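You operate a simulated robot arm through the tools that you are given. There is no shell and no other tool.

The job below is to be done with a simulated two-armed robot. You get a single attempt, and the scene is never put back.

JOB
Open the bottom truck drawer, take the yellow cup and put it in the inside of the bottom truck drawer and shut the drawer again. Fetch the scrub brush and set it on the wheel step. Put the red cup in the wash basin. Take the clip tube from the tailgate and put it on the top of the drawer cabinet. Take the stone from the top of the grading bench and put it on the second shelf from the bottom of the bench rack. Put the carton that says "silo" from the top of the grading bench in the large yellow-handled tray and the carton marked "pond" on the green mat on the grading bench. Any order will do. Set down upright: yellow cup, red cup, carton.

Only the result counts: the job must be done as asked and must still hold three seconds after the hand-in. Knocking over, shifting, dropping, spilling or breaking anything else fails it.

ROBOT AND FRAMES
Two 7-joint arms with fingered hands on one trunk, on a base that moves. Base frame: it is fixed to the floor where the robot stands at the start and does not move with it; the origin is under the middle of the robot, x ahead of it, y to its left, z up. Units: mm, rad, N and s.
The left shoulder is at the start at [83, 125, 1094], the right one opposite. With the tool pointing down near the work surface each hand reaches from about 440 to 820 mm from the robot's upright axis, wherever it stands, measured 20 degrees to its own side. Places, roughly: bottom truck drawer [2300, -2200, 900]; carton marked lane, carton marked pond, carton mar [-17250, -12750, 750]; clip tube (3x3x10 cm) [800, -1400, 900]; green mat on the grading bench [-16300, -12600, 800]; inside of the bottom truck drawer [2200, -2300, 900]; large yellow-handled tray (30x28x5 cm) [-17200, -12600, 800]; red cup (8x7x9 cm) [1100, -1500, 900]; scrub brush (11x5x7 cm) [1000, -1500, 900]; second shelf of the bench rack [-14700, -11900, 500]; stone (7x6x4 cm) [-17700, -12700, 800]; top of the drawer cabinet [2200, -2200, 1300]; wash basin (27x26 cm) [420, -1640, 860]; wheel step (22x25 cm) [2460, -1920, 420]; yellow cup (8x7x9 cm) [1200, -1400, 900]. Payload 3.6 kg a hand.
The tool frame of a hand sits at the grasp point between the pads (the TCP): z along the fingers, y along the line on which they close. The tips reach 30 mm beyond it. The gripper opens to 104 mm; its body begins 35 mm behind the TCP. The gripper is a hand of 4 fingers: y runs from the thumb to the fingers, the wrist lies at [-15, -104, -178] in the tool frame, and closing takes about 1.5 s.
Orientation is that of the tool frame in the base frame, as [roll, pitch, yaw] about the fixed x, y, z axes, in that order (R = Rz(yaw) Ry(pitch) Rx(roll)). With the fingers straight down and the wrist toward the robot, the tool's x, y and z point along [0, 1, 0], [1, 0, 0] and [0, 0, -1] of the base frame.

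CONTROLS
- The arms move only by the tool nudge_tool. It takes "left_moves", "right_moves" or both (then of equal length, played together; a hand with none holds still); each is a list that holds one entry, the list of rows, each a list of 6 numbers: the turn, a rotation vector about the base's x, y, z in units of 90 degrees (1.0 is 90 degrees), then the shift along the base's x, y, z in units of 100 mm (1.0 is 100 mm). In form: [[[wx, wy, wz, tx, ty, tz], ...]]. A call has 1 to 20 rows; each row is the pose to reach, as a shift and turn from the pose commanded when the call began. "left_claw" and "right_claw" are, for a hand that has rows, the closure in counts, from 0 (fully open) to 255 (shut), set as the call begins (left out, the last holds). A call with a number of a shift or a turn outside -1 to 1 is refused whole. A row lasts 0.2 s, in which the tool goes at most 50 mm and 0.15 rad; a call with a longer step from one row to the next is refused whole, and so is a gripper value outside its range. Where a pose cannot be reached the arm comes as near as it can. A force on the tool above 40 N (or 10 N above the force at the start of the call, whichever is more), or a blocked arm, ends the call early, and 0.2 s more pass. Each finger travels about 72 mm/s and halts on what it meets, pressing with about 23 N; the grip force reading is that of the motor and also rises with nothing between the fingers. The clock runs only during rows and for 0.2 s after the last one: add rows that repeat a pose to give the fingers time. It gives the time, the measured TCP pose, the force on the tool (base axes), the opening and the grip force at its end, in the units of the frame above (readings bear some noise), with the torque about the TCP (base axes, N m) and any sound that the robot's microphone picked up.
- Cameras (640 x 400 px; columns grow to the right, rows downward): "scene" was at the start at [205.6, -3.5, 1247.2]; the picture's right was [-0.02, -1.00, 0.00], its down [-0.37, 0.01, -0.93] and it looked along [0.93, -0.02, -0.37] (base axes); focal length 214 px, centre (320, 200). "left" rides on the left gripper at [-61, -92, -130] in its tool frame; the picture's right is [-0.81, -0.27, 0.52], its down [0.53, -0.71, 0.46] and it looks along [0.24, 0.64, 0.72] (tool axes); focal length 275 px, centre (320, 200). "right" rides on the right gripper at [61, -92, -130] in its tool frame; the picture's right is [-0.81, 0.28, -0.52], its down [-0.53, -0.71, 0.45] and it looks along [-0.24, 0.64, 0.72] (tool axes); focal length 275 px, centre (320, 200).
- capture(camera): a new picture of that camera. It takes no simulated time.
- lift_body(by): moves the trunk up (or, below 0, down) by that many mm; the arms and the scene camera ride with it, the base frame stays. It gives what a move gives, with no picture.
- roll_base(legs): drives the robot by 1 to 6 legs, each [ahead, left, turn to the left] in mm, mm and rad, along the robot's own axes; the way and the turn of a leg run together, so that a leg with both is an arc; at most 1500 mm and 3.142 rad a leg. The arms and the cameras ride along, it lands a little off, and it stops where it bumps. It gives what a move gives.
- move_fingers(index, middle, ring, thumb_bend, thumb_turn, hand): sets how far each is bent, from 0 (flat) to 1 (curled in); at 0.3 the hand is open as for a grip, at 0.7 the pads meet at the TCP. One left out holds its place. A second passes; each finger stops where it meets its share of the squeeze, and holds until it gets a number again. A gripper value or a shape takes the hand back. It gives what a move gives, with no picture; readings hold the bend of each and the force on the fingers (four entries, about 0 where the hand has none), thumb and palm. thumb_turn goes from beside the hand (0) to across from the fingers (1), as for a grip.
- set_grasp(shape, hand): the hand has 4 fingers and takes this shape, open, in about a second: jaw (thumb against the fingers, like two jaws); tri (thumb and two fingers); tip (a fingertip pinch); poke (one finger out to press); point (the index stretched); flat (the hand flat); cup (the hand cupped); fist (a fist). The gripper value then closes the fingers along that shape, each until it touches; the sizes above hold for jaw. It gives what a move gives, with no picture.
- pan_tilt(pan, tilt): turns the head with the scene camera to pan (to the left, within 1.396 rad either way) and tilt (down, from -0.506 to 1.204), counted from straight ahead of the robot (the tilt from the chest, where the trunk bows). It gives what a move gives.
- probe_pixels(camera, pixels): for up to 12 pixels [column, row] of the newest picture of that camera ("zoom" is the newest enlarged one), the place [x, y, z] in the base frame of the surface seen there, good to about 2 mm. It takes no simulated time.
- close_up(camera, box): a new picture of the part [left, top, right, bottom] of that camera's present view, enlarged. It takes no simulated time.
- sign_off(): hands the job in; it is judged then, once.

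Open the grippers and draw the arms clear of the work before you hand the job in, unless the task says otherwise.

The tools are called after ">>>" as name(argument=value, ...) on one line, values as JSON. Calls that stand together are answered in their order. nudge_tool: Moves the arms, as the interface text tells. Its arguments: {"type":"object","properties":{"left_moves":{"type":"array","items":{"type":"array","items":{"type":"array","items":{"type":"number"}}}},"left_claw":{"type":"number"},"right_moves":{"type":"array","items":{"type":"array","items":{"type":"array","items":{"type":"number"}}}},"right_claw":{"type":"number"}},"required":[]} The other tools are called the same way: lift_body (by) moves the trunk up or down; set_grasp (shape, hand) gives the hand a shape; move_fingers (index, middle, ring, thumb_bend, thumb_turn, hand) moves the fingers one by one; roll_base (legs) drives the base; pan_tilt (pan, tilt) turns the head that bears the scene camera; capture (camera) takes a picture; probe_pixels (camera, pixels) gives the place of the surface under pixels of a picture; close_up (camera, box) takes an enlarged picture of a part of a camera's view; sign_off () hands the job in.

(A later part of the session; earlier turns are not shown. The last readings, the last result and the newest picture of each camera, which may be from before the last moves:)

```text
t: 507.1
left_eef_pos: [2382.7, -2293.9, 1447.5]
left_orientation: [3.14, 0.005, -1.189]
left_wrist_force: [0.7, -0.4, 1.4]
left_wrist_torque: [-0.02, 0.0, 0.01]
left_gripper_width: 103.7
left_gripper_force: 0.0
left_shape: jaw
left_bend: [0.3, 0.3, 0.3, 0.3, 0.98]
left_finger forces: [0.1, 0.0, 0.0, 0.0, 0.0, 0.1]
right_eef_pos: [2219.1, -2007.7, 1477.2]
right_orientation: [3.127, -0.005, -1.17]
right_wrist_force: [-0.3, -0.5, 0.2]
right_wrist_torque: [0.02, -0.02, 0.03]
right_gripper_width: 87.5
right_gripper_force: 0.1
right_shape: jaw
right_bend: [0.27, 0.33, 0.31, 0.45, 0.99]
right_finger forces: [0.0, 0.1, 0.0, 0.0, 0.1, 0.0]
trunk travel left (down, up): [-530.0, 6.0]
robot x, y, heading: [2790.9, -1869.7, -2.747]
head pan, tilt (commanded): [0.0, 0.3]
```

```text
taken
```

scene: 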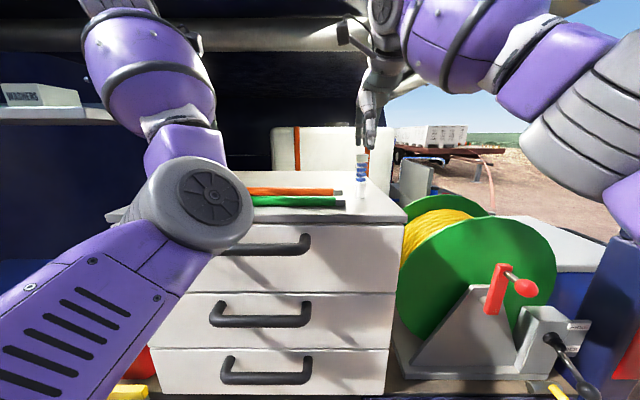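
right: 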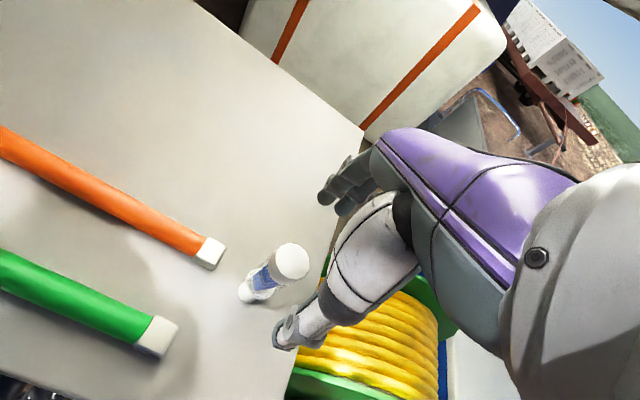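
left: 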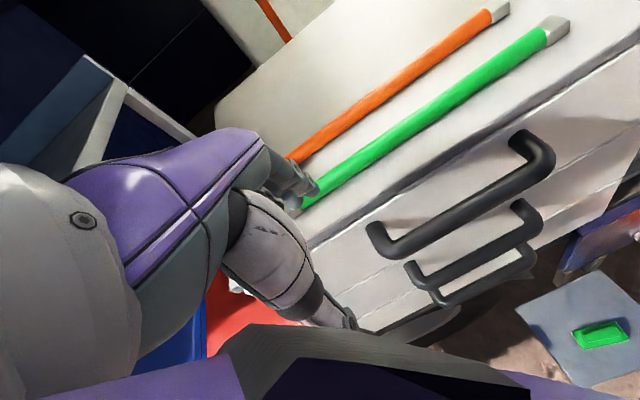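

The tube stands upright at (361,175). I raise 18 mm more so the fingers clear its cap, then back straight away.

>>> nudge_tool(right_moves=[[[0, 0, 0, 0, 0, 0.1], [0, 0, 0, 0, 0, 0.18], [0, 0, 0, 0, 0, 0.18]]])

>>> roll_base(legs=[[-500, 0, 0]])

>>> capture(camera="scene")

>>> close_up(camera="scene", box=[200, 120, 400, 330])

```text
t: 507.9
left_eef_pos: [2383.1, -2294.2, 1446.3]
left_orientation: [3.139, 0.004, -1.188]
left_wrist_force: [0.0, 0.3, -0.6]
left_wrist_torque: [-0.01, 0.0, 0.0]
left_gripper_width: 103.7
left_gripper_force: 0.0
left_shape: jaw
left_bend: [0.3, 0.3, 0.3, 0.3, 0.98]
left_finger forces: [0.1, 0.0, 0.0, 0.0, 0.0, 0.1]
right_eef_pos: [2217.6, -2007.0, 1494.0]
right_orientation: [3.128, -0.008, -1.171]
right_wrist_force: [-0.5, 0.5, -0.2]
right_wrist_torque: [0.0, -0.03, -0.01]
right_gripper_width: 87.4
right_gripper_force: 0.0
right_shape: jaw
right_bend: [0.27, 0.33, 0.31, 0.45, 0.99]
right_finger forces: [0.1, 0.1, 0.0, 0.0, 0.1, 0.0]
trunk travel left (down, up): [-530.0, 6.0]
robot x, y, heading: [2788.5, -1869.3, -2.74]
head pan, tilt (commanded): [0.0, 0.3]
```

```text
t: 510.9
left_eef_pos: [2854.1, -2098.9, 1445.1]
left_orientation: [-3.141, 0.006, -1.182]
left_wrist_force: [0.1, 0.2, -0.7]
left_wrist_torque: [0.01, 0.01, 0.0]
left_gripper_width: 104.1
left_gripper_force: 0.1
left_shape: jaw
left_bend: [0.3, 0.3, 0.3, 0.3, 0.98]
left_finger forces: [0.1, 0.0, 0.1, 0.0, 0.0, 0.0]
right_eef_pos: [2686.2, -1814.0, 1493.3]
right_orientation: [3.125, -0.007, -1.162]
right_wrist_force: [-0.7, -0.5, -1.0]
right_wrist_torque: [-0.01, -0.02, -0.01]
right_gripper_width: 87.3
right_gripper_force: 0.1
right_shape: jaw
right_bend: [0.27, 0.33, 0.31, 0.45, 0.99]
right_finger forces: [0.1, 0.1, 0.1, 0.0, 0.0, 0.0]
trunk travel left (down, up): [-530.0, 6.0]
robot x, y, heading: [3259.5, -1673.4, -2.734]
head pan, tilt (commanded): [0.0, 0.3]
```

```text
taken
```

scene: 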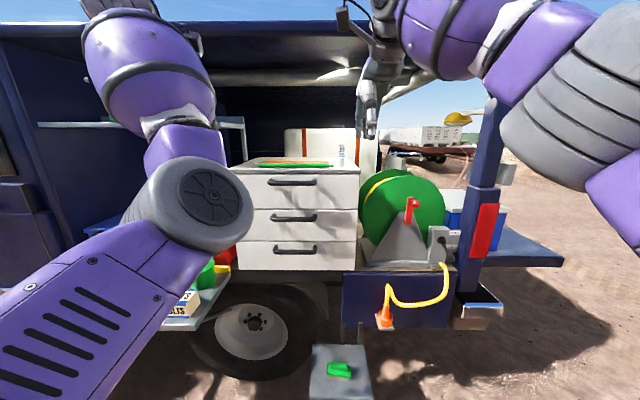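

```text
1.90 times, centred on (300, 225) of scene
```

zoom: 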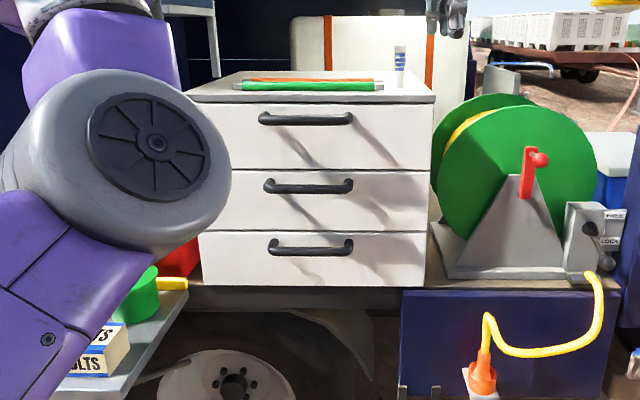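

All truck-side items are in place: tube on top, brush on the step, drawer shut. I bring the right hand to its rest posture before the long drive.

>>> nudge_tool(right_moves=[[[0, 0, 0, 0.02, 0.2, -0.2], [0, 0, 0, 0.04, 0.4, -0.4], [0, 0, 0, 0.06, 0.6, -0.6], [0, 0, 0, 0.08, 0.8, -0.8], [0, 0, 0, 0.09, 1.0, -0.98], [0, 0, 0, 0.09, 1.0, -0.98]]], right_claw=0)

>>> lift_body(by=-150)

```text
t: 512.3
left_eef_pos: [2855.5, -2098.9, 1446.3]
left_orientation: [3.14, 0.007, -1.182]
left_wrist_force: [-0.1, 0.1, -0.1]
left_wrist_torque: [0.01, 0.0, 0.02]
left_gripper_width: 103.9
left_gripper_force: 0.1
left_shape: jaw
left_bend: [0.3, 0.3, 0.3, 0.3, 0.98]
left_finger forces: [0.0, 0.0, 0.0, 0.1, 0.1, 0.0]
right_eef_pos: [2696.1, -1711.7, 1394.7]
right_orientation: [3.126, -0.006, -1.163]
right_wrist_force: [0.5, -0.5, -0.2]
right_wrist_torque: [0.05, 0.01, 0.0]
right_gripper_width: 103.8
right_gripper_force: 0.1
right_shape: jaw
right_bend: [0.3, 0.3, 0.3, 0.3, 0.98]
right_finger forces: [0.1, 0.0, 0.0, 0.0, 0.1, 0.1]
trunk travel left (down, up): [-530.0, 6.0]
robot x, y, heading: [3257.3, -1669.1, -2.733]
head pan, tilt (commanded): [0.0, 0.3]
```

```text
t: 514.0
left_eef_pos: [2818.5, -2113.9, 1213.8]
left_orientation: [-2.99, 0.008, -1.18]
left_wrist_force: [0.2, 0.2, 0.1]
left_wrist_torque: [0.0, -0.02, -0.01]
left_gripper_width: 103.7
left_gripper_force: 0.1
left_shape: jaw
left_bend: [0.3, 0.3, 0.3, 0.3, 0.98]
left_finger forces: [0.1, 0.1, 0.0, 0.0, 0.0, 0.0]
right_eef_pos: [2697.0, -1712.4, 1246.5]
right_orientation: [3.126, -0.008, -1.163]
right_wrist_force: [0.1, 0.0, 0.4]
right_wrist_torque: [0.0, 0.01, -0.01]
right_gripper_width: 103.6
right_gripper_force: 0.0
right_shape: jaw
right_bend: [0.3, 0.3, 0.3, 0.3, 0.98]
right_finger forces: [0.0, 0.0, 0.0, 0.0, 0.1, 0.1]
trunk travel left (down, up): [-380.0, 156.0]
robot x, y, heading: [3258.5, -1676.1, -2.736]
head pan, tilt (commanded): [0.0, 0.3]
```

I now look toward the truck's front (to my left) to judge whether there's a way around it to the bench area.

>>> roll_base(legs=[[-300, 0, 0], [0, 0, 1.1]])

>>> pan_tilt(pan=0.2, tilt=0.25)

>>> capture(camera="scene")

```text
t: 518.8
left_eef_pos: [3710.8, -2152.2, 1214.1]
left_orientation: [-2.99, 0.008, -0.102]
left_wrist_force: [-0.3, -0.3, 0.2]
left_wrist_torque: [0.0, -0.01, -0.01]
left_gripper_width: 104.1
left_gripper_force: 0.1
left_shape: jaw
left_bend: [0.3, 0.3, 0.3, 0.3, 0.98]
left_finger forces: [0.0, 0.0, 0.0, 0.0, 0.0, 0.0]
right_eef_pos: [3299.8, -2068.8, 1245.6]
right_orientation: [3.126, -0.007, -0.088]
right_wrist_force: [0.6, 0.0, 0.1]
right_wrist_torque: [0.01, 0.03, -0.03]
right_gripper_width: 103.8
right_gripper_force: 0.1
right_shape: jaw
right_bend: [0.3, 0.3, 0.3, 0.3, 0.98]
right_finger forces: [0.1, 0.1, 0.1, 0.1, 0.1, 0.0]
trunk travel left (down, up): [-380.0, 156.0]
robot x, y, heading: [3532.7, -1555.3, -1.658]
head pan, tilt (commanded): [0.0, 0.3]
```

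```text
t: 519.5
left_eef_pos: [3710.2, -2151.6, 1212.9]
left_orientation: [-2.991, 0.008, -0.105]
left_wrist_force: [0.2, -0.3, 0.6]
left_wrist_torque: [0.01, -0.02, 0.01]
left_gripper_width: 103.6
left_gripper_force: 0.1
left_shape: jaw
left_bend: [0.3, 0.3, 0.3, 0.3, 0.98]
left_finger forces: [0.1, 0.0, 0.0, 0.0, 0.0, 0.0]
right_eef_pos: [3299.0, -2069.7, 1245.9]
right_orientation: [3.127, -0.007, -0.086]
right_wrist_force: [0.0, -0.6, 0.7]
right_wrist_torque: [-0.01, -0.01, 0.01]
right_gripper_width: 103.4
right_gripper_force: 0.1
right_shape: jaw
right_bend: [0.3, 0.3, 0.3, 0.3, 0.98]
right_finger forces: [0.0, 0.0, 0.0, 0.0, 0.0, 0.0]
trunk travel left (down, up): [-380.0, 156.0]
robot x, y, heading: [3530.0, -1552.2, -1.658]
head pan, tilt (commanded): [0.201, 0.25]
```

```text
taken
```

scene: 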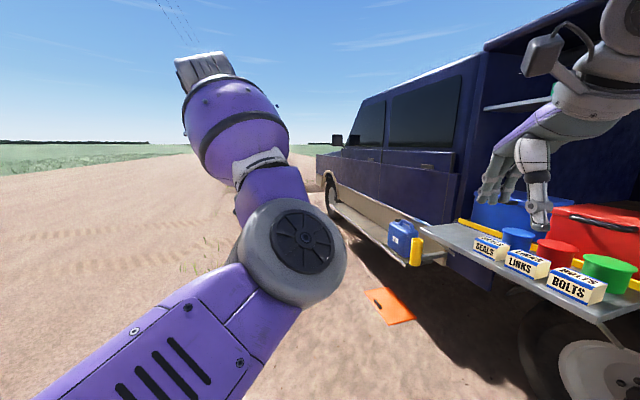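

The truck's front end is at about (320,150), with an earth bank further left. I probe the passage between them.

>>> probe_pixels(camera="scene", pixels=[[325, 160], [322, 185], [330, 210], [400, 310], [370, 295], [205, 245], [150, 200], [300, 175], [310, 190], [100, 260], [345, 225], [395, 245]])

>>> close_up(camera="scene", box=[0, 110, 420, 330])

```text
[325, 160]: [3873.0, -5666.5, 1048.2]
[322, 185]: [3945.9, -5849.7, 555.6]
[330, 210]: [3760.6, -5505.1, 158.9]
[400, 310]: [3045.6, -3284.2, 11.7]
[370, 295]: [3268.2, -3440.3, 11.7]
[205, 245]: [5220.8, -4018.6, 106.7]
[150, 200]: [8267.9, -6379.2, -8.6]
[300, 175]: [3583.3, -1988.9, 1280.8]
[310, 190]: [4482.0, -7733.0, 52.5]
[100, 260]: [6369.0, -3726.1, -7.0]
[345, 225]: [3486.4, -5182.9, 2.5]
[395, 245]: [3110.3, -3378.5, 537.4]
```

```text
1.52 times, centred on (210, 220) of scene
```

zoom: 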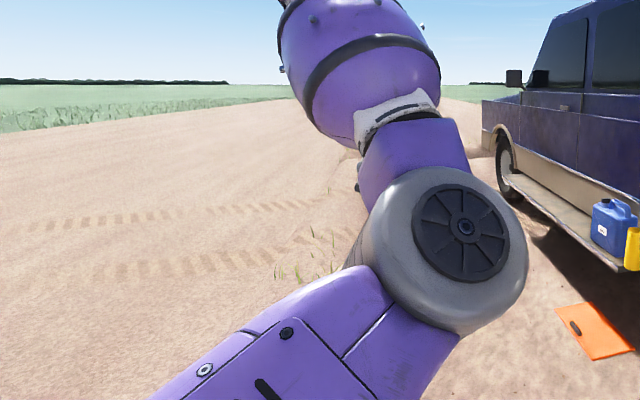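

The truck's front-left corner is near (3946,-5850) and the ground beside it is flat. I take this way: turn along the truck and drive forward at about 1 m from its side.

>>> roll_base(legs=[[0, 0, 0.484], [1400, -200, 0], [1400, 0, 0], [900, 0, 0]])

>>> pan_tilt(pan=-0.2, tilt=0.3)

>>> capture(camera="scene")

```text
t: 538.8
left_eef_pos: [5333.3, -5411.3, 1213.3]
left_orientation: [-2.988, 0.009, 0.423]
left_wrist_force: [0.4, 0.0, 0.0]
left_wrist_torque: [-0.02, 0.02, 0.01]
left_gripper_width: 104.0
left_gripper_force: 0.0
left_shape: jaw
left_bend: [0.3, 0.3, 0.3, 0.3, 0.98]
left_finger forces: [0.1, 0.1, 0.0, 0.0, 0.0, 0.0]
right_eef_pos: [4936.7, -5546.7, 1245.3]
right_orientation: [3.127, -0.006, 0.439]
right_wrist_force: [-0.1, -0.2, -0.4]
right_wrist_torque: [0.0, 0.0, -0.03]
right_gripper_width: 103.6
right_gripper_force: 0.1
right_shape: jaw
right_bend: [0.3, 0.3, 0.3, 0.3, 0.98]
right_finger forces: [0.0, 0.0, 0.0, 0.0, 0.0, 0.0]
trunk travel left (down, up): [-380.0, 156.0]
robot x, y, heading: [4880.4, -4983.9, -1.135]
head pan, tilt (commanded): [0.201, 0.25]
```

```text
t: 539.7
left_eef_pos: [5334.5, -5412.3, 1214.4]
left_orientation: [-2.991, 0.009, 0.422]
left_wrist_force: [0.4, -0.6, 0.6]
left_wrist_torque: [-0.01, -0.02, -0.03]
left_gripper_width: 103.3
left_gripper_force: 0.1
left_shape: jaw
left_bend: [0.3, 0.3, 0.3, 0.3, 0.98]
left_finger forces: [0.0, 0.0, 0.0, 0.0, 0.0, 0.1]
right_eef_pos: [4937.7, -5546.5, 1246.6]
right_orientation: [3.126, -0.008, 0.44]
right_wrist_force: [-0.2, 0.8, 0.6]
right_wrist_torque: [0.01, 0.02, -0.01]
right_gripper_width: 103.8
right_gripper_force: 0.1
right_shape: jaw
right_bend: [0.3, 0.3, 0.3, 0.3, 0.98]
right_finger forces: [0.0, 0.0, 0.0, 0.0, 0.1, 0.1]
trunk travel left (down, up): [-380.0, 156.0]
robot x, y, heading: [4881.2, -4984.9, -1.137]
head pan, tilt (commanded): [-0.201, 0.3]
```

```text
taken
```

scene: 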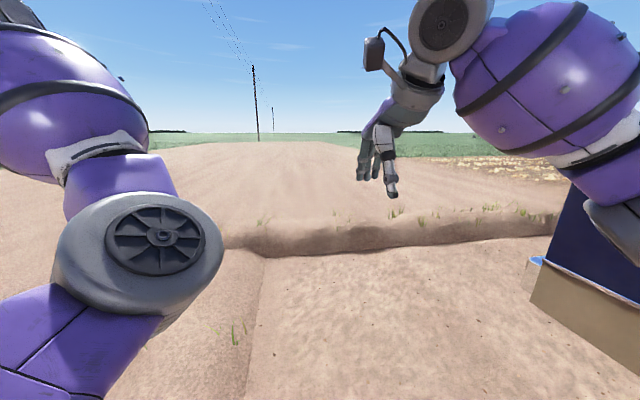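

An earth bank bounds the yard ahead. I probe whether there's space between the bank and the truck's front.

>>> probe_pixels(camera="scene", pixels=[[400, 252], [300, 255], [500, 240], [400, 235], [545, 265], [540, 300], [560, 310], [265, 300], [550, 225], [610, 330], [450, 300], [320, 235]])

>>> pan_tilt(pan=-0.9, tilt=0.3)

>>> capture(camera="scene")

```text
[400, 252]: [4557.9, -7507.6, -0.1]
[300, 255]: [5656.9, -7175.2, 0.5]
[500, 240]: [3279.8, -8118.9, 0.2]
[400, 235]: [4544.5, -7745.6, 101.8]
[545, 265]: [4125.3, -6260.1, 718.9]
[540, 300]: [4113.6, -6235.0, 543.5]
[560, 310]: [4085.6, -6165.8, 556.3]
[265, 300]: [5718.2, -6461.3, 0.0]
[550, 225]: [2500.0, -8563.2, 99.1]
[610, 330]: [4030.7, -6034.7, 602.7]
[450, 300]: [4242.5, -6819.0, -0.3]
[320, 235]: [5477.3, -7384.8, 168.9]
```

```text
t: 540.7
left_eef_pos: [5334.2, -5412.0, 1213.2]
left_orientation: [-2.989, 0.007, 0.422]
left_wrist_force: [0.7, 0.3, 0.3]
left_wrist_torque: [0.0, 0.01, 0.0]
left_gripper_width: 103.6
left_gripper_force: 0.0
left_shape: jaw
left_bend: [0.3, 0.3, 0.3, 0.3, 0.98]
left_finger forces: [0.1, 0.0, 0.0, 0.0, 0.1, 0.0]
right_eef_pos: [4937.1, -5546.5, 1246.0]
right_orientation: [3.126, -0.006, 0.44]
right_wrist_force: [-0.6, -0.5, 0.2]
right_wrist_torque: [0.02, -0.03, 0.0]
right_gripper_width: 103.5
right_gripper_force: 0.0
right_shape: jaw
right_bend: [0.3, 0.3, 0.3, 0.3, 0.98]
right_finger forces: [0.0, 0.0, 0.0, 0.0, 0.1, 0.0]
trunk travel left (down, up): [-380.0, 156.0]
robot x, y, heading: [4878.5, -4985.8, -1.133]
head pan, tilt (commanded): [-0.901, 0.3]
```

```text
taken
```

scene: 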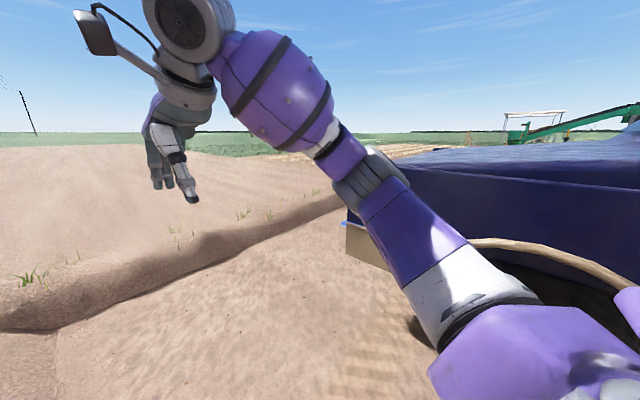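

The bank base runs 1.3 m beyond the bumper, so there's a passage at u≈6500. I drive there, turn right, and go along the truck's front.

>>> pan_tilt(pan=0.0, tilt=0.3)

>>> roll_base(legs=[[1450, -260, -0.04], [0, 0, -1.571], [1200, 0, 0]])

>>> capture(camera="scene")

```text
t: 541.9
left_eef_pos: [5333.9, -5411.8, 1214.0]
left_orientation: [-2.989, 0.008, 0.421]
left_wrist_force: [0.2, 0.6, 0.0]
left_wrist_torque: [-0.03, -0.02, -0.01]
left_gripper_width: 103.9
left_gripper_force: 0.1
left_shape: jaw
left_bend: [0.3, 0.3, 0.3, 0.3, 0.98]
left_finger forces: [0.0, 0.0, 0.0, 0.1, 0.0, 0.1]
right_eef_pos: [4936.7, -5546.3, 1246.7]
right_orientation: [3.126, -0.006, 0.44]
right_wrist_force: [-0.8, 0.1, -0.4]
right_wrist_torque: [-0.02, 0.02, -0.04]
right_gripper_width: 103.6
right_gripper_force: 0.0
right_shape: jaw
right_bend: [0.3, 0.3, 0.3, 0.3, 0.98]
right_finger forces: [0.0, 0.0, 0.0, 0.0, 0.0, 0.1]
trunk travel left (down, up): [-380.0, 156.0]
robot x, y, heading: [4879.6, -4983.3, -1.137]
head pan, tilt (commanded): [0.0, 0.3]
```

```text
t: 558.5
left_eef_pos: [3653.9, -7226.5, 1213.5]
left_orientation: [-2.99, 0.008, -1.232]
left_wrist_force: [0.3, 0.2, -0.5]
left_wrist_torque: [0.0, 0.02, 0.0]
left_gripper_width: 103.7
left_gripper_force: 0.0
left_shape: jaw
left_bend: [0.3, 0.3, 0.3, 0.3, 0.98]
left_finger forces: [0.0, 0.0, 0.2, 0.0, 0.1, 0.1]
right_eef_pos: [3551.1, -6819.6, 1244.8]
right_orientation: [3.123, -0.007, -1.214]
right_wrist_force: [0.3, 0.4, 0.3]
right_wrist_torque: [-0.04, -0.02, -0.01]
right_gripper_width: 104.0
right_gripper_force: 0.1
right_shape: jaw
right_bend: [0.3, 0.3, 0.3, 0.3, 0.98]
right_finger forces: [0.0, 0.0, 0.1, 0.0, 0.1, 0.0]
trunk travel left (down, up): [-380.0, 156.0]
robot x, y, heading: [4115.2, -6805.6, -2.781]
head pan, tilt (commanded): [0.0, 0.3]
```

```text
taken
```

scene: 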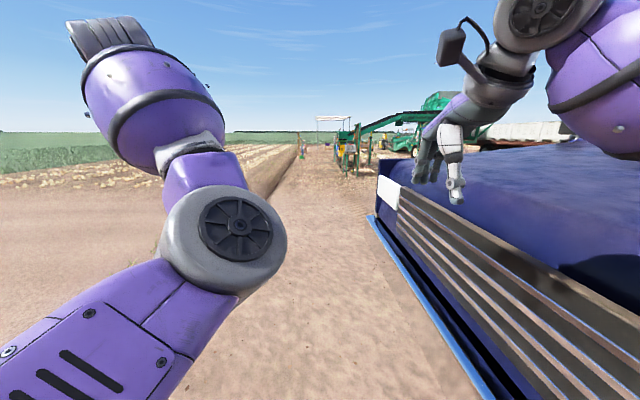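

The truck's grille is on my right with enough room. I shift a little left and continue past the truck.

>>> roll_base(legs=[[0, 140, 0.03], [1500, 0, 0], [1400, 0, 0]])

>>> pan_tilt(pan=-0.05, tilt=0.25)

>>> capture(camera="scene")

>>> close_up(camera="scene", box=[220, 80, 420, 210])

```text
t: 574.1
left_eef_pos: [1043.5, -8540.7, 1214.0]
left_orientation: [-2.989, 0.008, -1.168]
left_wrist_force: [0.0, 0.6, -0.2]
left_wrist_torque: [-0.03, 0.0, 0.0]
left_gripper_width: 103.6
left_gripper_force: 0.0
left_shape: jaw
left_bend: [0.3, 0.3, 0.3, 0.3, 0.98]
left_finger forces: [0.0, 0.0, 0.1, 0.0, 0.0, 0.0]
right_eef_pos: [917.0, -8140.9, 1246.3]
right_orientation: [3.128, -0.008, -1.152]
right_wrist_force: [1.1, 1.2, -0.2]
right_wrist_torque: [0.04, 0.01, 0.01]
right_gripper_width: 103.8
right_gripper_force: 0.1
right_shape: jaw
right_bend: [0.3, 0.3, 0.3, 0.3, 0.98]
right_finger forces: [0.0, 0.1, 0.0, 0.1, 0.1, 0.0]
trunk travel left (down, up): [-380.0, 156.0]
robot x, y, heading: [1479.1, -8095.5, -2.723]
head pan, tilt (commanded): [0.0, 0.3]
```

```text
t: 574.7
left_eef_pos: [1043.9, -8540.4, 1213.1]
left_orientation: [-2.99, 0.008, -1.169]
left_wrist_force: [-0.5, -0.4, 0.0]
left_wrist_torque: [-0.02, 0.0, -0.01]
left_gripper_width: 103.7
left_gripper_force: 0.1
left_shape: jaw
left_bend: [0.3, 0.3, 0.3, 0.3, 0.98]
left_finger forces: [0.0, 0.0, 0.1, 0.1, 0.0, 0.0]
right_eef_pos: [917.5, -8141.1, 1246.9]
right_orientation: [3.126, -0.007, -1.152]
right_wrist_force: [0.3, -0.1, -0.3]
right_wrist_torque: [0.02, 0.03, -0.01]
right_gripper_width: 103.7
right_gripper_force: 0.0
right_shape: jaw
right_bend: [0.3, 0.3, 0.3, 0.3, 0.98]
right_finger forces: [0.0, 0.1, 0.1, 0.1, 0.1, 0.1]
trunk travel left (down, up): [-380.0, 156.0]
robot x, y, heading: [1475.1, -8092.9, -2.724]
head pan, tilt (commanded): [-0.051, 0.25]
```

```text
taken
```

scene: 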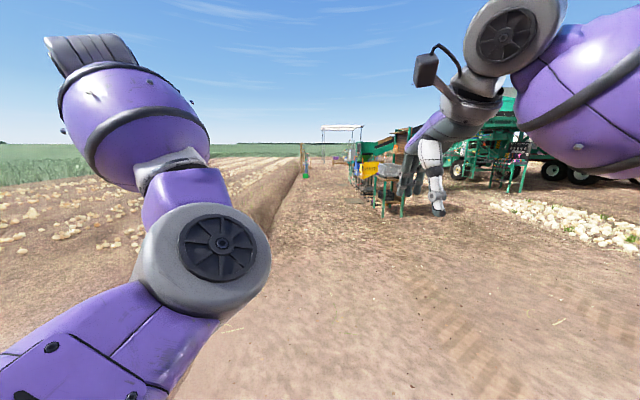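

```text
3.08 times, centred on (320, 145) of scene
```

zoom: 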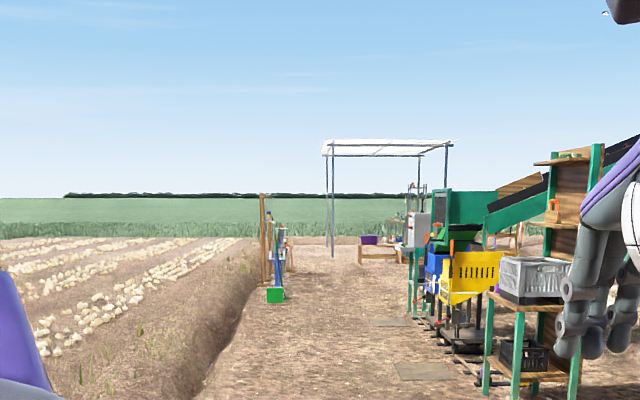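

The corridor continues to the west, with a shelf unit, grader stands and a canopy further on. I probe their positions.

>>> probe_pixels(camera="zoom", pixels=[[530, 270], [520, 370], [470, 280], [425, 370], [275, 295], [372, 240], [340, 145], [415, 230], [500, 200], [390, 322], [560, 320], [230, 340]])

>>> close_up(camera="scene", box=[340, 90, 460, 230])

```text
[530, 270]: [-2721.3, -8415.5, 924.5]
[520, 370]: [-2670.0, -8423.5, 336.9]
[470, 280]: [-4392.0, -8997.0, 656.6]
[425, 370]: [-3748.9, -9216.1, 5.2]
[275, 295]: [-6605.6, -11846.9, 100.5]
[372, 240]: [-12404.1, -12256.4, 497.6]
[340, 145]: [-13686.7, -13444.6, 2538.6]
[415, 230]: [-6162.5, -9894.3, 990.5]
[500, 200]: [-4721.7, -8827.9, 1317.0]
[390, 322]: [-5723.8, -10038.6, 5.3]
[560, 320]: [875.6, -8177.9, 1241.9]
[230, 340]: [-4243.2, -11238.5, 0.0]
```

```text
2.86 times, centred on (400, 160) of scene
```

zoom: 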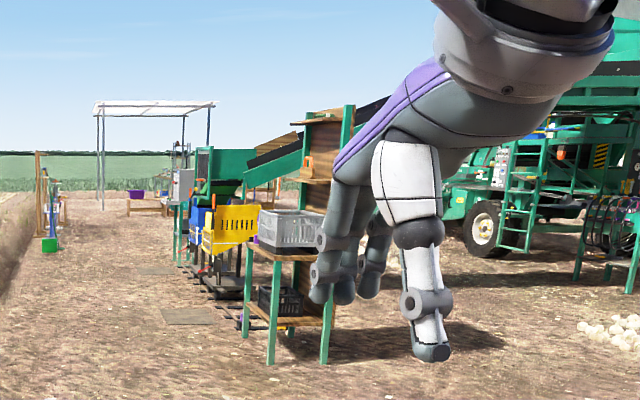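

The free corridor along the bank is about 2 m wide. I drive along it roughly 950 mm from the bank, keeping clear of the ground plates and stands on the right.

>>> roll_base(legs=[[1400, -200, -0.024], [1400, 0, 0], [1400, 0, 0], [1400, 0, 0], [1400, 0, 0]])

>>> capture(camera="scene")

```text
t: 608.1
left_eef_pos: [-5438.4, -11175.1, 1213.0]
left_orientation: [-2.988, 0.009, -1.157]
left_wrist_force: [0.4, -0.4, -0.6]
left_wrist_torque: [-0.01, 0.01, 0.01]
left_gripper_width: 103.8
left_gripper_force: 0.1
left_shape: jaw
left_bend: [0.3, 0.3, 0.3, 0.3, 0.98]
left_finger forces: [0.0, 0.1, 0.1, 0.1, 0.1, 0.1]
right_eef_pos: [-5569.4, -10776.0, 1246.5]
right_orientation: [3.127, -0.007, -1.139]
right_wrist_force: [0.7, 0.4, 0.0]
right_wrist_torque: [0.02, -0.01, 0.0]
right_gripper_width: 103.6
right_gripper_force: 0.1
right_shape: jaw
right_bend: [0.3, 0.3, 0.3, 0.3, 0.98]
right_finger forces: [0.1, 0.0, 0.0, 0.0, 0.0, 0.0]
trunk travel left (down, up): [-380.0, 156.0]
robot x, y, heading: [-5009.4, -10720.6, -2.709]
head pan, tilt (commanded): [-0.051, 0.25]
```

```text
taken
```

scene: 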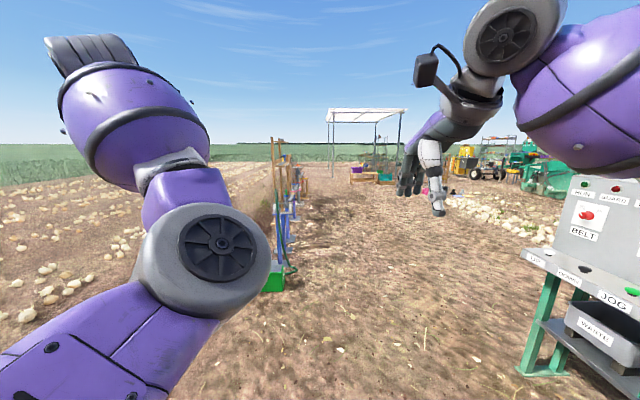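

A tool stand is ahead on the left and a control console on the right. I probe both to steer between them.

>>> probe_pixels(camera="scene", pixels=[[275, 285], [290, 240], [285, 270], [530, 365], [545, 260], [600, 290], [560, 330], [540, 290], [375, 172], [330, 170], [400, 170], [385, 180]])

>>> close_up(camera="scene", box=[250, 90, 550, 260])

```text
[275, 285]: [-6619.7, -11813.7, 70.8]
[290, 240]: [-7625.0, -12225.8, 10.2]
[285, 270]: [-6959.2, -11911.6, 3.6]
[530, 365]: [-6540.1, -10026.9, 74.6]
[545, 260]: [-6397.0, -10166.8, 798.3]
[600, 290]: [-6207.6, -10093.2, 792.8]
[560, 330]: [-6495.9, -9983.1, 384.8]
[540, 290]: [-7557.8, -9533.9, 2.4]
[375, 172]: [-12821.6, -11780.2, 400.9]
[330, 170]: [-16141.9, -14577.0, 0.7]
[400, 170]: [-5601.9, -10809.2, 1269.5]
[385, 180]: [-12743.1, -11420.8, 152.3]
```

```text
2.13 times, centred on (400, 175) of scene
```

zoom: 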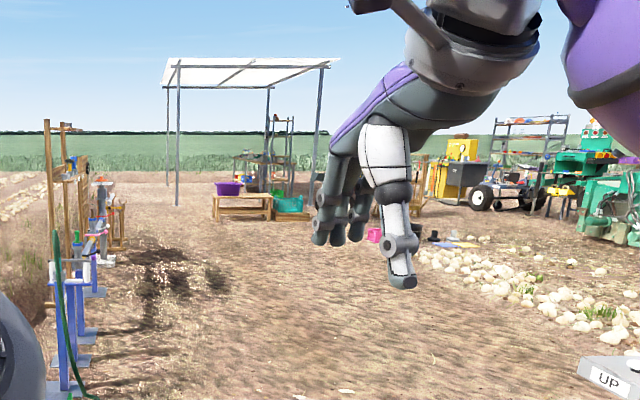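

I shift right to pass midway between the tools and the console, and continue.

>>> roll_base(legs=[[700, -380, -0.039], [1200, 0, 0], [1200, 0, 0], [900, 0, 0]])

>>> capture(camera="scene")

>>> close_up(camera="scene", box=[240, 60, 460, 220])

```text
t: 628.2
left_eef_pos: [-9346.7, -12334.2, 1213.2]
left_orientation: [-2.991, 0.009, -1.201]
left_wrist_force: [-1.1, 0.2, 0.0]
left_wrist_torque: [0.03, -0.02, 0.02]
left_gripper_width: 103.7
left_gripper_force: 0.1
left_shape: jaw
left_bend: [0.3, 0.3, 0.3, 0.3, 0.98]
left_finger forces: [0.0, 0.1, 0.0, 0.0, 0.0, 0.0]
right_eef_pos: [-9460.2, -11930.3, 1246.3]
right_orientation: [3.125, -0.007, -1.184]
right_wrist_force: [-0.5, -0.1, 0.4]
right_wrist_torque: [0.0, 0.02, -0.02]
right_gripper_width: 103.9
right_gripper_force: 0.0
right_shape: jaw
right_bend: [0.3, 0.3, 0.3, 0.3, 0.98]
right_finger forces: [0.0, 0.0, 0.0, 0.1, 0.0, 0.1]
trunk travel left (down, up): [-380.0, 156.0]
robot x, y, heading: [-8894.8, -11903.3, -2.752]
head pan, tilt (commanded): [-0.051, 0.25]
```

```text
taken
```

scene: 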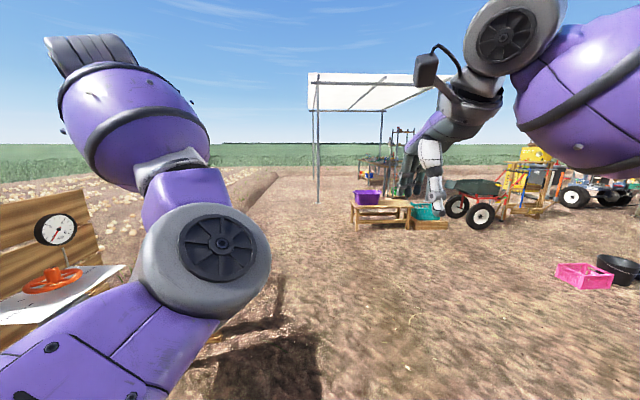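

```text
2.50 times, centred on (350, 140) of scene
```

zoom: 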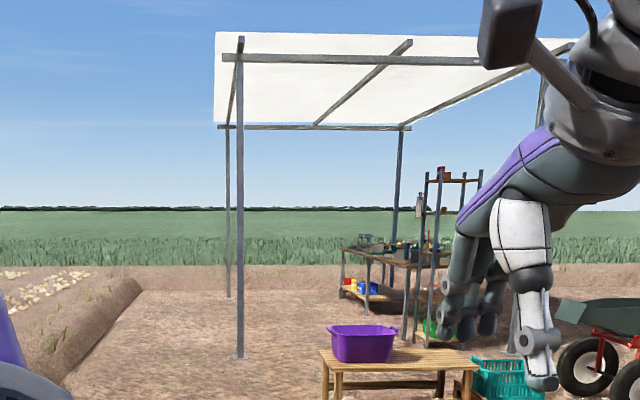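

The grading bench and the rack are visible under the canopy (zoom 340–480). I probe the layout: canopy posts, table with purple tub, rack, bench, and the panel on my left.

>>> probe_pixels(camera="zoom", pixels=[[240, 350], [228, 292], [400, 230], [360, 355], [330, 375], [420, 300], [440, 250], [350, 262], [410, 262], [475, 375], [403, 330], [365, 300]])

>>> probe_pixels(camera="scene", pixels=[[50, 230], [100, 275], [60, 290], [110, 300], [230, 320], [590, 280], [480, 215], [410, 220], [440, 222]])

```text
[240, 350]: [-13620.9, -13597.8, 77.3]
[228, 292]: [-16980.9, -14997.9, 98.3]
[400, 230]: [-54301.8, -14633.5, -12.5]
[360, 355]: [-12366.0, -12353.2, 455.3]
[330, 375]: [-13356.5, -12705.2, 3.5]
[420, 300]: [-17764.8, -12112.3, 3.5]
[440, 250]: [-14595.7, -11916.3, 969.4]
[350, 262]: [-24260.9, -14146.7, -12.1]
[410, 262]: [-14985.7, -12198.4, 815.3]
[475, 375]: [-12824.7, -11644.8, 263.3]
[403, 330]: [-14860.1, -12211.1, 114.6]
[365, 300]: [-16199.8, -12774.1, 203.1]
```

```text
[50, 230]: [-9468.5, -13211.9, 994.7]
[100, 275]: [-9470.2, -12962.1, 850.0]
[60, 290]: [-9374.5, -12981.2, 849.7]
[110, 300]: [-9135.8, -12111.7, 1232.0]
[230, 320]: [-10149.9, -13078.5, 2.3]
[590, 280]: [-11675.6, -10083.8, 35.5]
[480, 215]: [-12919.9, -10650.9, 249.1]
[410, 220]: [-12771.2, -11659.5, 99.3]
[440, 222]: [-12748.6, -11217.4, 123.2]
```

The bench runs parallel to the bank (about 3.1 m from it), the rack stands at its near end, and the canopy's front posts are 1.4 m from the bank. I drive on along the outside and look again.

>>> roll_base(legs=[[1400, 150, 0], [1400, 100, 0.0], [800, 0, 0]])

>>> pan_tilt(pan=-0.35, tilt=0.3)

>>> capture(camera="scene")

>>> close_up(camera="scene", box=[220, 80, 480, 260])

```text
t: 645.9
left_eef_pos: [-12665.2, -13863.3, 1213.5]
left_orientation: [-2.989, 0.01, -1.241]
left_wrist_force: [0.1, 0.6, 0.7]
left_wrist_torque: [-0.02, -0.01, 0.0]
left_gripper_width: 103.5
left_gripper_force: 0.0
left_shape: jaw
left_bend: [0.3, 0.3, 0.3, 0.3, 0.98]
left_finger forces: [0.0, 0.1, 0.0, 0.0, 0.0, 0.0]
right_eef_pos: [-12763.3, -13456.5, 1247.2]
right_orientation: [3.126, -0.008, -1.22]
right_wrist_force: [0.4, -0.1, 0.2]
right_wrist_torque: [0.0, 0.01, -0.01]
right_gripper_width: 103.7
right_gripper_force: 0.1
right_shape: jaw
right_bend: [0.3, 0.3, 0.3, 0.3, 0.98]
right_finger forces: [0.0, 0.0, 0.1, 0.0, 0.1, 0.0]
trunk travel left (down, up): [-380.0, 156.0]
robot x, y, heading: [-12202.2, -13446.7, -2.799]
head pan, tilt (commanded): [-0.051, 0.25]
```

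```text
t: 646.7
left_eef_pos: [-12665.0, -13863.2, 1213.0]
left_orientation: [-2.99, 0.009, -1.24]
left_wrist_force: [0.4, 0.8, -0.9]
left_wrist_torque: [0.01, 0.0, -0.01]
left_gripper_width: 104.0
left_gripper_force: 0.0
left_shape: jaw
left_bend: [0.3, 0.3, 0.3, 0.3, 0.98]
left_finger forces: [0.0, 0.0, 0.0, 0.0, 0.0, 0.0]
right_eef_pos: [-12761.9, -13455.8, 1246.2]
right_orientation: [3.124, -0.006, -1.221]
right_wrist_force: [-0.2, 0.8, -0.3]
right_wrist_torque: [-0.01, -0.03, 0.01]
right_gripper_width: 103.8
right_gripper_force: 0.1
right_shape: jaw
right_bend: [0.3, 0.3, 0.3, 0.3, 0.98]
right_finger forces: [0.0, 0.0, 0.1, 0.0, 0.0, 0.1]
trunk travel left (down, up): [-380.0, 156.0]
robot x, y, heading: [-12199.1, -13447.2, -2.792]
head pan, tilt (commanded): [-0.351, 0.3]
```

```text
taken
```

scene: 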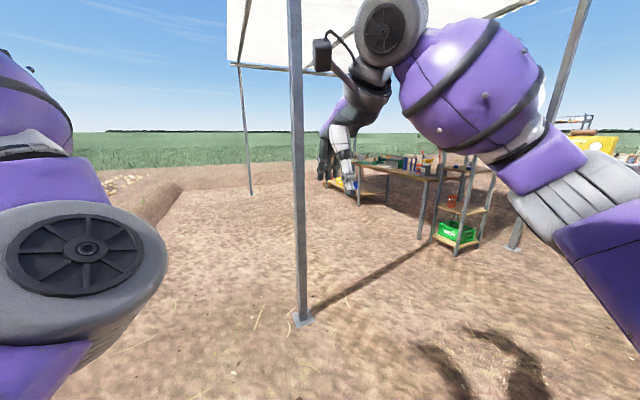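

```text
2.22 times, centred on (350, 170) of scene
```

zoom: 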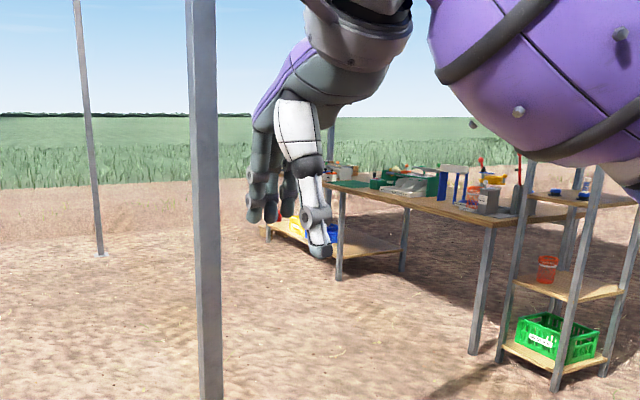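

I see the bench, and the rack with a green crate on its bottom shelf. I move left a little to pass outside the canopy post and go on until I'm abreast of the bench's middle.

>>> roll_base(legs=[[0, 200, 0.044], [1400, 0, 0], [1400, 0, 0], [600, 0, 0]])

>>> pan_tilt(pan=-1.2, tilt=0.3)

>>> capture(camera="scene")

```text
t: 665.2
left_eef_pos: [-15730.9, -15331.1, 1213.6]
left_orientation: [-2.99, 0.009, -1.199]
left_wrist_force: [0.5, 0.5, 0.5]
left_wrist_torque: [-0.01, -0.02, 0.01]
left_gripper_width: 103.8
left_gripper_force: 0.1
left_shape: jaw
left_bend: [0.3, 0.3, 0.3, 0.3, 0.98]
left_finger forces: [0.1, 0.1, 0.0, 0.0, 0.0, 0.0]
right_eef_pos: [-15844.2, -14927.0, 1245.8]
right_orientation: [3.127, -0.006, -1.182]
right_wrist_force: [-0.5, 0.8, 0.1]
right_wrist_torque: [-0.01, -0.01, -0.01]
right_gripper_width: 103.6
right_gripper_force: 0.0
right_shape: jaw
right_bend: [0.3, 0.3, 0.3, 0.3, 0.98]
right_finger forces: [0.0, 0.0, 0.0, 0.0, 0.0, 0.0]
trunk travel left (down, up): [-380.0, 156.0]
robot x, y, heading: [-15282.5, -14897.5, -2.759]
head pan, tilt (commanded): [-0.351, 0.3]
```

```text
t: 666.4
left_eef_pos: [-15729.4, -15330.2, 1213.9]
left_orientation: [-2.99, 0.008, -1.2]
left_wrist_force: [-0.6, 0.8, -0.2]
left_wrist_torque: [0.02, -0.01, 0.0]
left_gripper_width: 104.0
left_gripper_force: 0.0
left_shape: jaw
left_bend: [0.3, 0.3, 0.3, 0.3, 0.98]
left_finger forces: [0.0, 0.0, 0.1, 0.0, 0.0, 0.0]
right_eef_pos: [-15844.5, -14926.5, 1246.5]
right_orientation: [3.124, -0.006, -1.181]
right_wrist_force: [0.6, -0.5, 0.0]
right_wrist_torque: [-0.01, 0.04, 0.02]
right_gripper_width: 104.1
right_gripper_force: 0.0
right_shape: jaw
right_bend: [0.3, 0.3, 0.3, 0.3, 0.98]
right_finger forces: [0.1, 0.0, 0.1, 0.1, 0.0, 0.0]
trunk travel left (down, up): [-380.0, 156.0]
robot x, y, heading: [-15281.2, -14899.2, -2.756]
head pan, tilt (commanded): [-1.201, 0.3]
```

```text
taken
```

scene: 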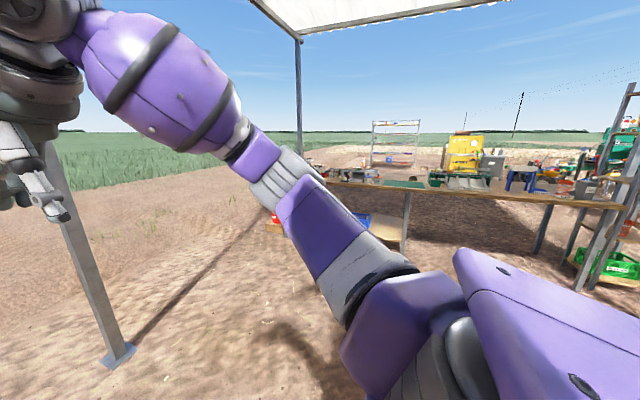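

The bench stretches across (305–620,180–205). I turn right to face it and move closer.

>>> roll_base(legs=[[0, 0, -1.563], [1250, 0, 0]])

>>> pan_tilt(pan=0.0, tilt=0.4)

>>> capture(camera="scene")

```text
t: 676.6
left_eef_pos: [-16202.7, -13284.2, 1212.4]
left_orientation: [-2.988, 0.007, -2.757]
left_wrist_force: [-1.0, 0.2, -0.4]
left_wrist_torque: [0.0, -0.01, 0.03]
left_gripper_width: 103.8
left_gripper_force: 0.1
left_shape: jaw
left_bend: [0.3, 0.3, 0.3, 0.3, 0.98]
left_finger forces: [0.0, 0.0, 0.0, 0.0, 0.0, 0.1]
right_eef_pos: [-15802.2, -13163.7, 1245.4]
right_orientation: [3.125, -0.007, -2.74]
right_wrist_force: [-0.6, 0.9, -0.2]
right_wrist_torque: [0.0, -0.01, -0.02]
right_gripper_width: 103.7
right_gripper_force: 0.0
right_shape: jaw
right_bend: [0.3, 0.3, 0.3, 0.3, 0.98]
right_finger forces: [0.1, 0.0, 0.0, 0.0, 0.0, 0.1]
trunk travel left (down, up): [-380.0, 156.0]
robot x, y, heading: [-15765.4, -13727.7, 1.972]
head pan, tilt (commanded): [-1.201, 0.3]
```

```text
t: 678.0
left_eef_pos: [-16203.5, -13283.4, 1214.3]
left_orientation: [-2.988, 0.008, -2.757]
left_wrist_force: [-0.9, -0.3, 0.6]
left_wrist_torque: [-0.03, 0.0, 0.03]
left_gripper_width: 103.8
left_gripper_force: 0.1
left_shape: jaw
left_bend: [0.3, 0.3, 0.3, 0.3, 0.98]
left_finger forces: [0.0, 0.0, 0.0, 0.0, 0.1, 0.0]
right_eef_pos: [-15801.7, -13163.7, 1246.7]
right_orientation: [3.128, -0.006, -2.739]
right_wrist_force: [0.5, 0.0, -1.4]
right_wrist_torque: [-0.04, 0.03, -0.01]
right_gripper_width: 103.8
right_gripper_force: 0.0
right_shape: jaw
right_bend: [0.3, 0.3, 0.3, 0.3, 0.98]
right_finger forces: [0.1, 0.0, 0.1, 0.1, 0.0, 0.1]
trunk travel left (down, up): [-380.0, 156.0]
robot x, y, heading: [-15766.0, -13728.2, 1.975]
head pan, tilt (commanded): [0.0, 0.4]
```

```text
taken
```

scene: 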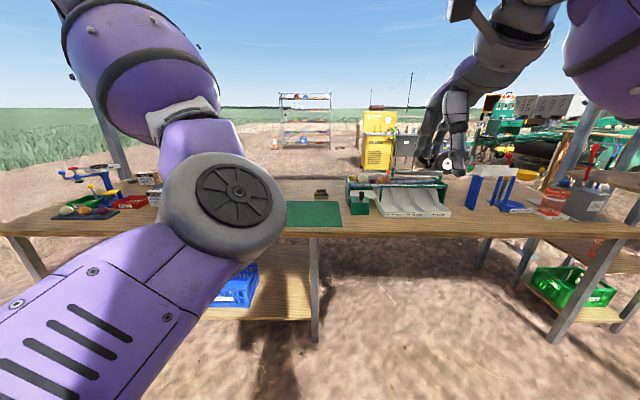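

The bench with the green mat (315,214) is in front; more items are at its left end. I enlarge both regions.

>>> close_up(camera="scene", box=[20, 140, 180, 240])

>>> close_up(camera="scene", box=[260, 140, 460, 240])

>>> probe_pixels(camera="scene", pixels=[[315, 214], [290, 225], [340, 225], [312, 236], [20, 235], [600, 235], [320, 193], [620, 185], [590, 285], [500, 195], [550, 205], [260, 290]])

```text
4.00 times, centred on (100, 190) of scene
```

zoom: 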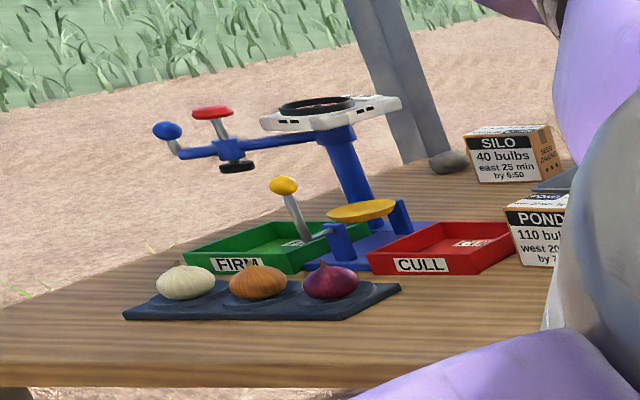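

```text
3.20 times, centred on (360, 190) of scene
```

zoom: 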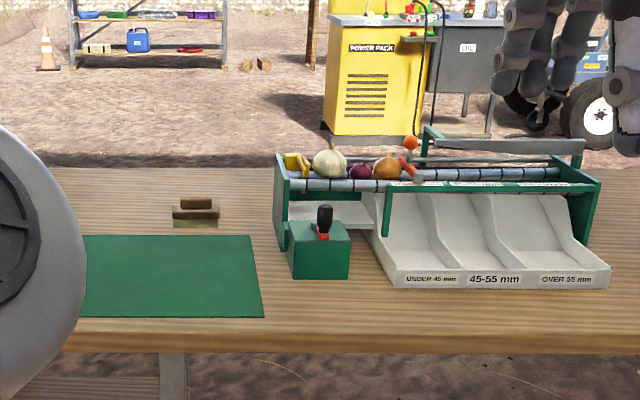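

```text
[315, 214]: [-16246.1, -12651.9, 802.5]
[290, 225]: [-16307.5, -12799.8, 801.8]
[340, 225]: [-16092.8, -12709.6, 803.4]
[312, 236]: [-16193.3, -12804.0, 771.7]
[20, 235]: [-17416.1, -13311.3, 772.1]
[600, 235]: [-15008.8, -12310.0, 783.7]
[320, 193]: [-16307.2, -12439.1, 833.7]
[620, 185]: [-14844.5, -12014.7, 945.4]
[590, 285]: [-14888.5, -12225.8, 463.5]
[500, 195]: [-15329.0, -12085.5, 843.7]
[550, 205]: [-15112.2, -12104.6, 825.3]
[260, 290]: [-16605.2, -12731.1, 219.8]
```

Labels SILO and POND are readable at the left end; the grey stone lies behind them. I shift left by 1 m to have these in front of me.

>>> roll_base(legs=[[0, 1000, -0.012]])

>>> pan_tilt(pan=-0.05, tilt=0.5)

>>> capture(camera="scene")

>>> close_up(camera="scene", box=[220, 130, 460, 260])

```text
t: 687.2
left_eef_pos: [-17136.1, -13683.1, 1214.0]
left_orientation: [-2.989, 0.009, -2.751]
left_wrist_force: [0.2, -0.3, -0.4]
left_wrist_torque: [-0.02, 0.03, 0.04]
left_gripper_width: 103.6
left_gripper_force: 0.2
left_shape: jaw
left_bend: [0.3, 0.3, 0.3, 0.3, 0.98]
left_finger forces: [0.0, 0.1, 0.1, 0.1, 0.0, 0.0]
right_eef_pos: [-16735.0, -13562.2, 1246.6]
right_orientation: [3.126, -0.007, -2.735]
right_wrist_force: [0.1, 0.1, 0.7]
right_wrist_torque: [-0.01, -0.01, 0.01]
right_gripper_width: 103.4
right_gripper_force: 0.0
right_shape: jaw
right_bend: [0.3, 0.3, 0.3, 0.3, 0.98]
right_finger forces: [0.1, 0.0, 0.0, 0.0, 0.0, 0.0]
trunk travel left (down, up): [-380.0, 156.0]
robot x, y, heading: [-16693.6, -14124.4, 1.975]
head pan, tilt (commanded): [0.0, 0.4]
```

```text
t: 687.9
left_eef_pos: [-17136.0, -13683.8, 1215.1]
left_orientation: [-2.991, 0.009, -2.751]
left_wrist_force: [-0.8, 0.1, 0.0]
left_wrist_torque: [-0.02, 0.02, 0.0]
left_gripper_width: 103.6
left_gripper_force: 0.0
left_shape: jaw
left_bend: [0.3, 0.3, 0.3, 0.3, 0.98]
left_finger forces: [0.0, 0.0, 0.0, 0.0, 0.0, 0.0]
right_eef_pos: [-16733.9, -13561.2, 1246.1]
right_orientation: [3.127, -0.007, -2.735]
right_wrist_force: [-0.6, 0.0, 0.7]
right_wrist_torque: [0.0, 0.0, -0.02]
right_gripper_width: 103.8
right_gripper_force: 0.1
right_shape: jaw
right_bend: [0.3, 0.3, 0.3, 0.3, 0.98]
right_finger forces: [0.0, 0.0, 0.0, 0.0, 0.0, 0.1]
trunk travel left (down, up): [-380.0, 156.0]
robot x, y, heading: [-16693.3, -14123.6, 1.979]
head pan, tilt (commanded): [-0.051, 0.499]
```

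```text
taken
```

scene: 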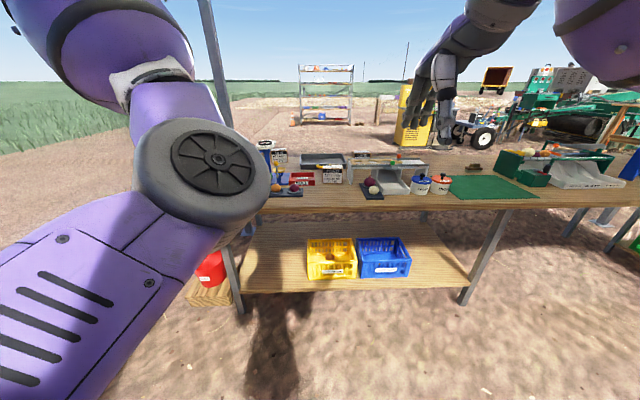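

```text
2.67 times, centred on (340, 195) of scene
```

zoom: 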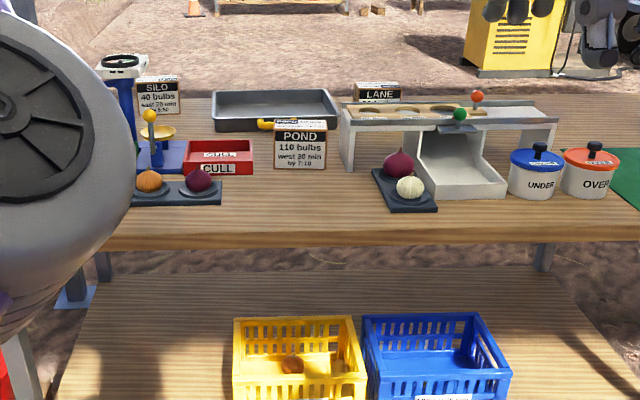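

Now SILO (left rear), POND (front centre), LANE (rear right) and the dark tray with yellow handles are visible. I probe their positions.

>>> probe_pixels(camera="zoom", pixels=[[158, 97], [158, 80], [140, 100], [178, 100], [300, 150], [300, 124], [277, 150], [325, 150], [378, 95], [275, 120], [220, 95], [330, 95]])

>>> probe_pixels(camera="zoom", pixels=[[340, 125], [215, 130], [265, 125], [150, 115], [120, 65], [410, 180], [390, 200], [350, 160], [450, 190], [250, 165], [150, 200], [320, 215]])

```text
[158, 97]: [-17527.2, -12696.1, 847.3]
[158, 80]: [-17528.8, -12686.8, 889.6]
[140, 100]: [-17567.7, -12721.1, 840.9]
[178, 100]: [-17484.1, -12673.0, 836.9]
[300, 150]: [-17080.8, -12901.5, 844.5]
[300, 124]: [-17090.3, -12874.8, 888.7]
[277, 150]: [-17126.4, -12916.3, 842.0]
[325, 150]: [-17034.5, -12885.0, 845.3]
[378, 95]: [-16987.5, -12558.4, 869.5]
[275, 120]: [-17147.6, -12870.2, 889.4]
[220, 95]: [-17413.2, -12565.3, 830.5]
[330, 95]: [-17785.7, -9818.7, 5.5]
```

```text
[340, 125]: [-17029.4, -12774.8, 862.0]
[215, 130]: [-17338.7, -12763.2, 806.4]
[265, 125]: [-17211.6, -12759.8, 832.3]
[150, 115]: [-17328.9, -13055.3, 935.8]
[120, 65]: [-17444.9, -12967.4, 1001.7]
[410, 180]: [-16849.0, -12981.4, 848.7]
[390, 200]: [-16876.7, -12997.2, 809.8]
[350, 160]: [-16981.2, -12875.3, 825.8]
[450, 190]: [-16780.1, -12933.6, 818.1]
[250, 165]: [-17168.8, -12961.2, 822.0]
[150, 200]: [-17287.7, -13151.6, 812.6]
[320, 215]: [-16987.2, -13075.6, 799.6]
```

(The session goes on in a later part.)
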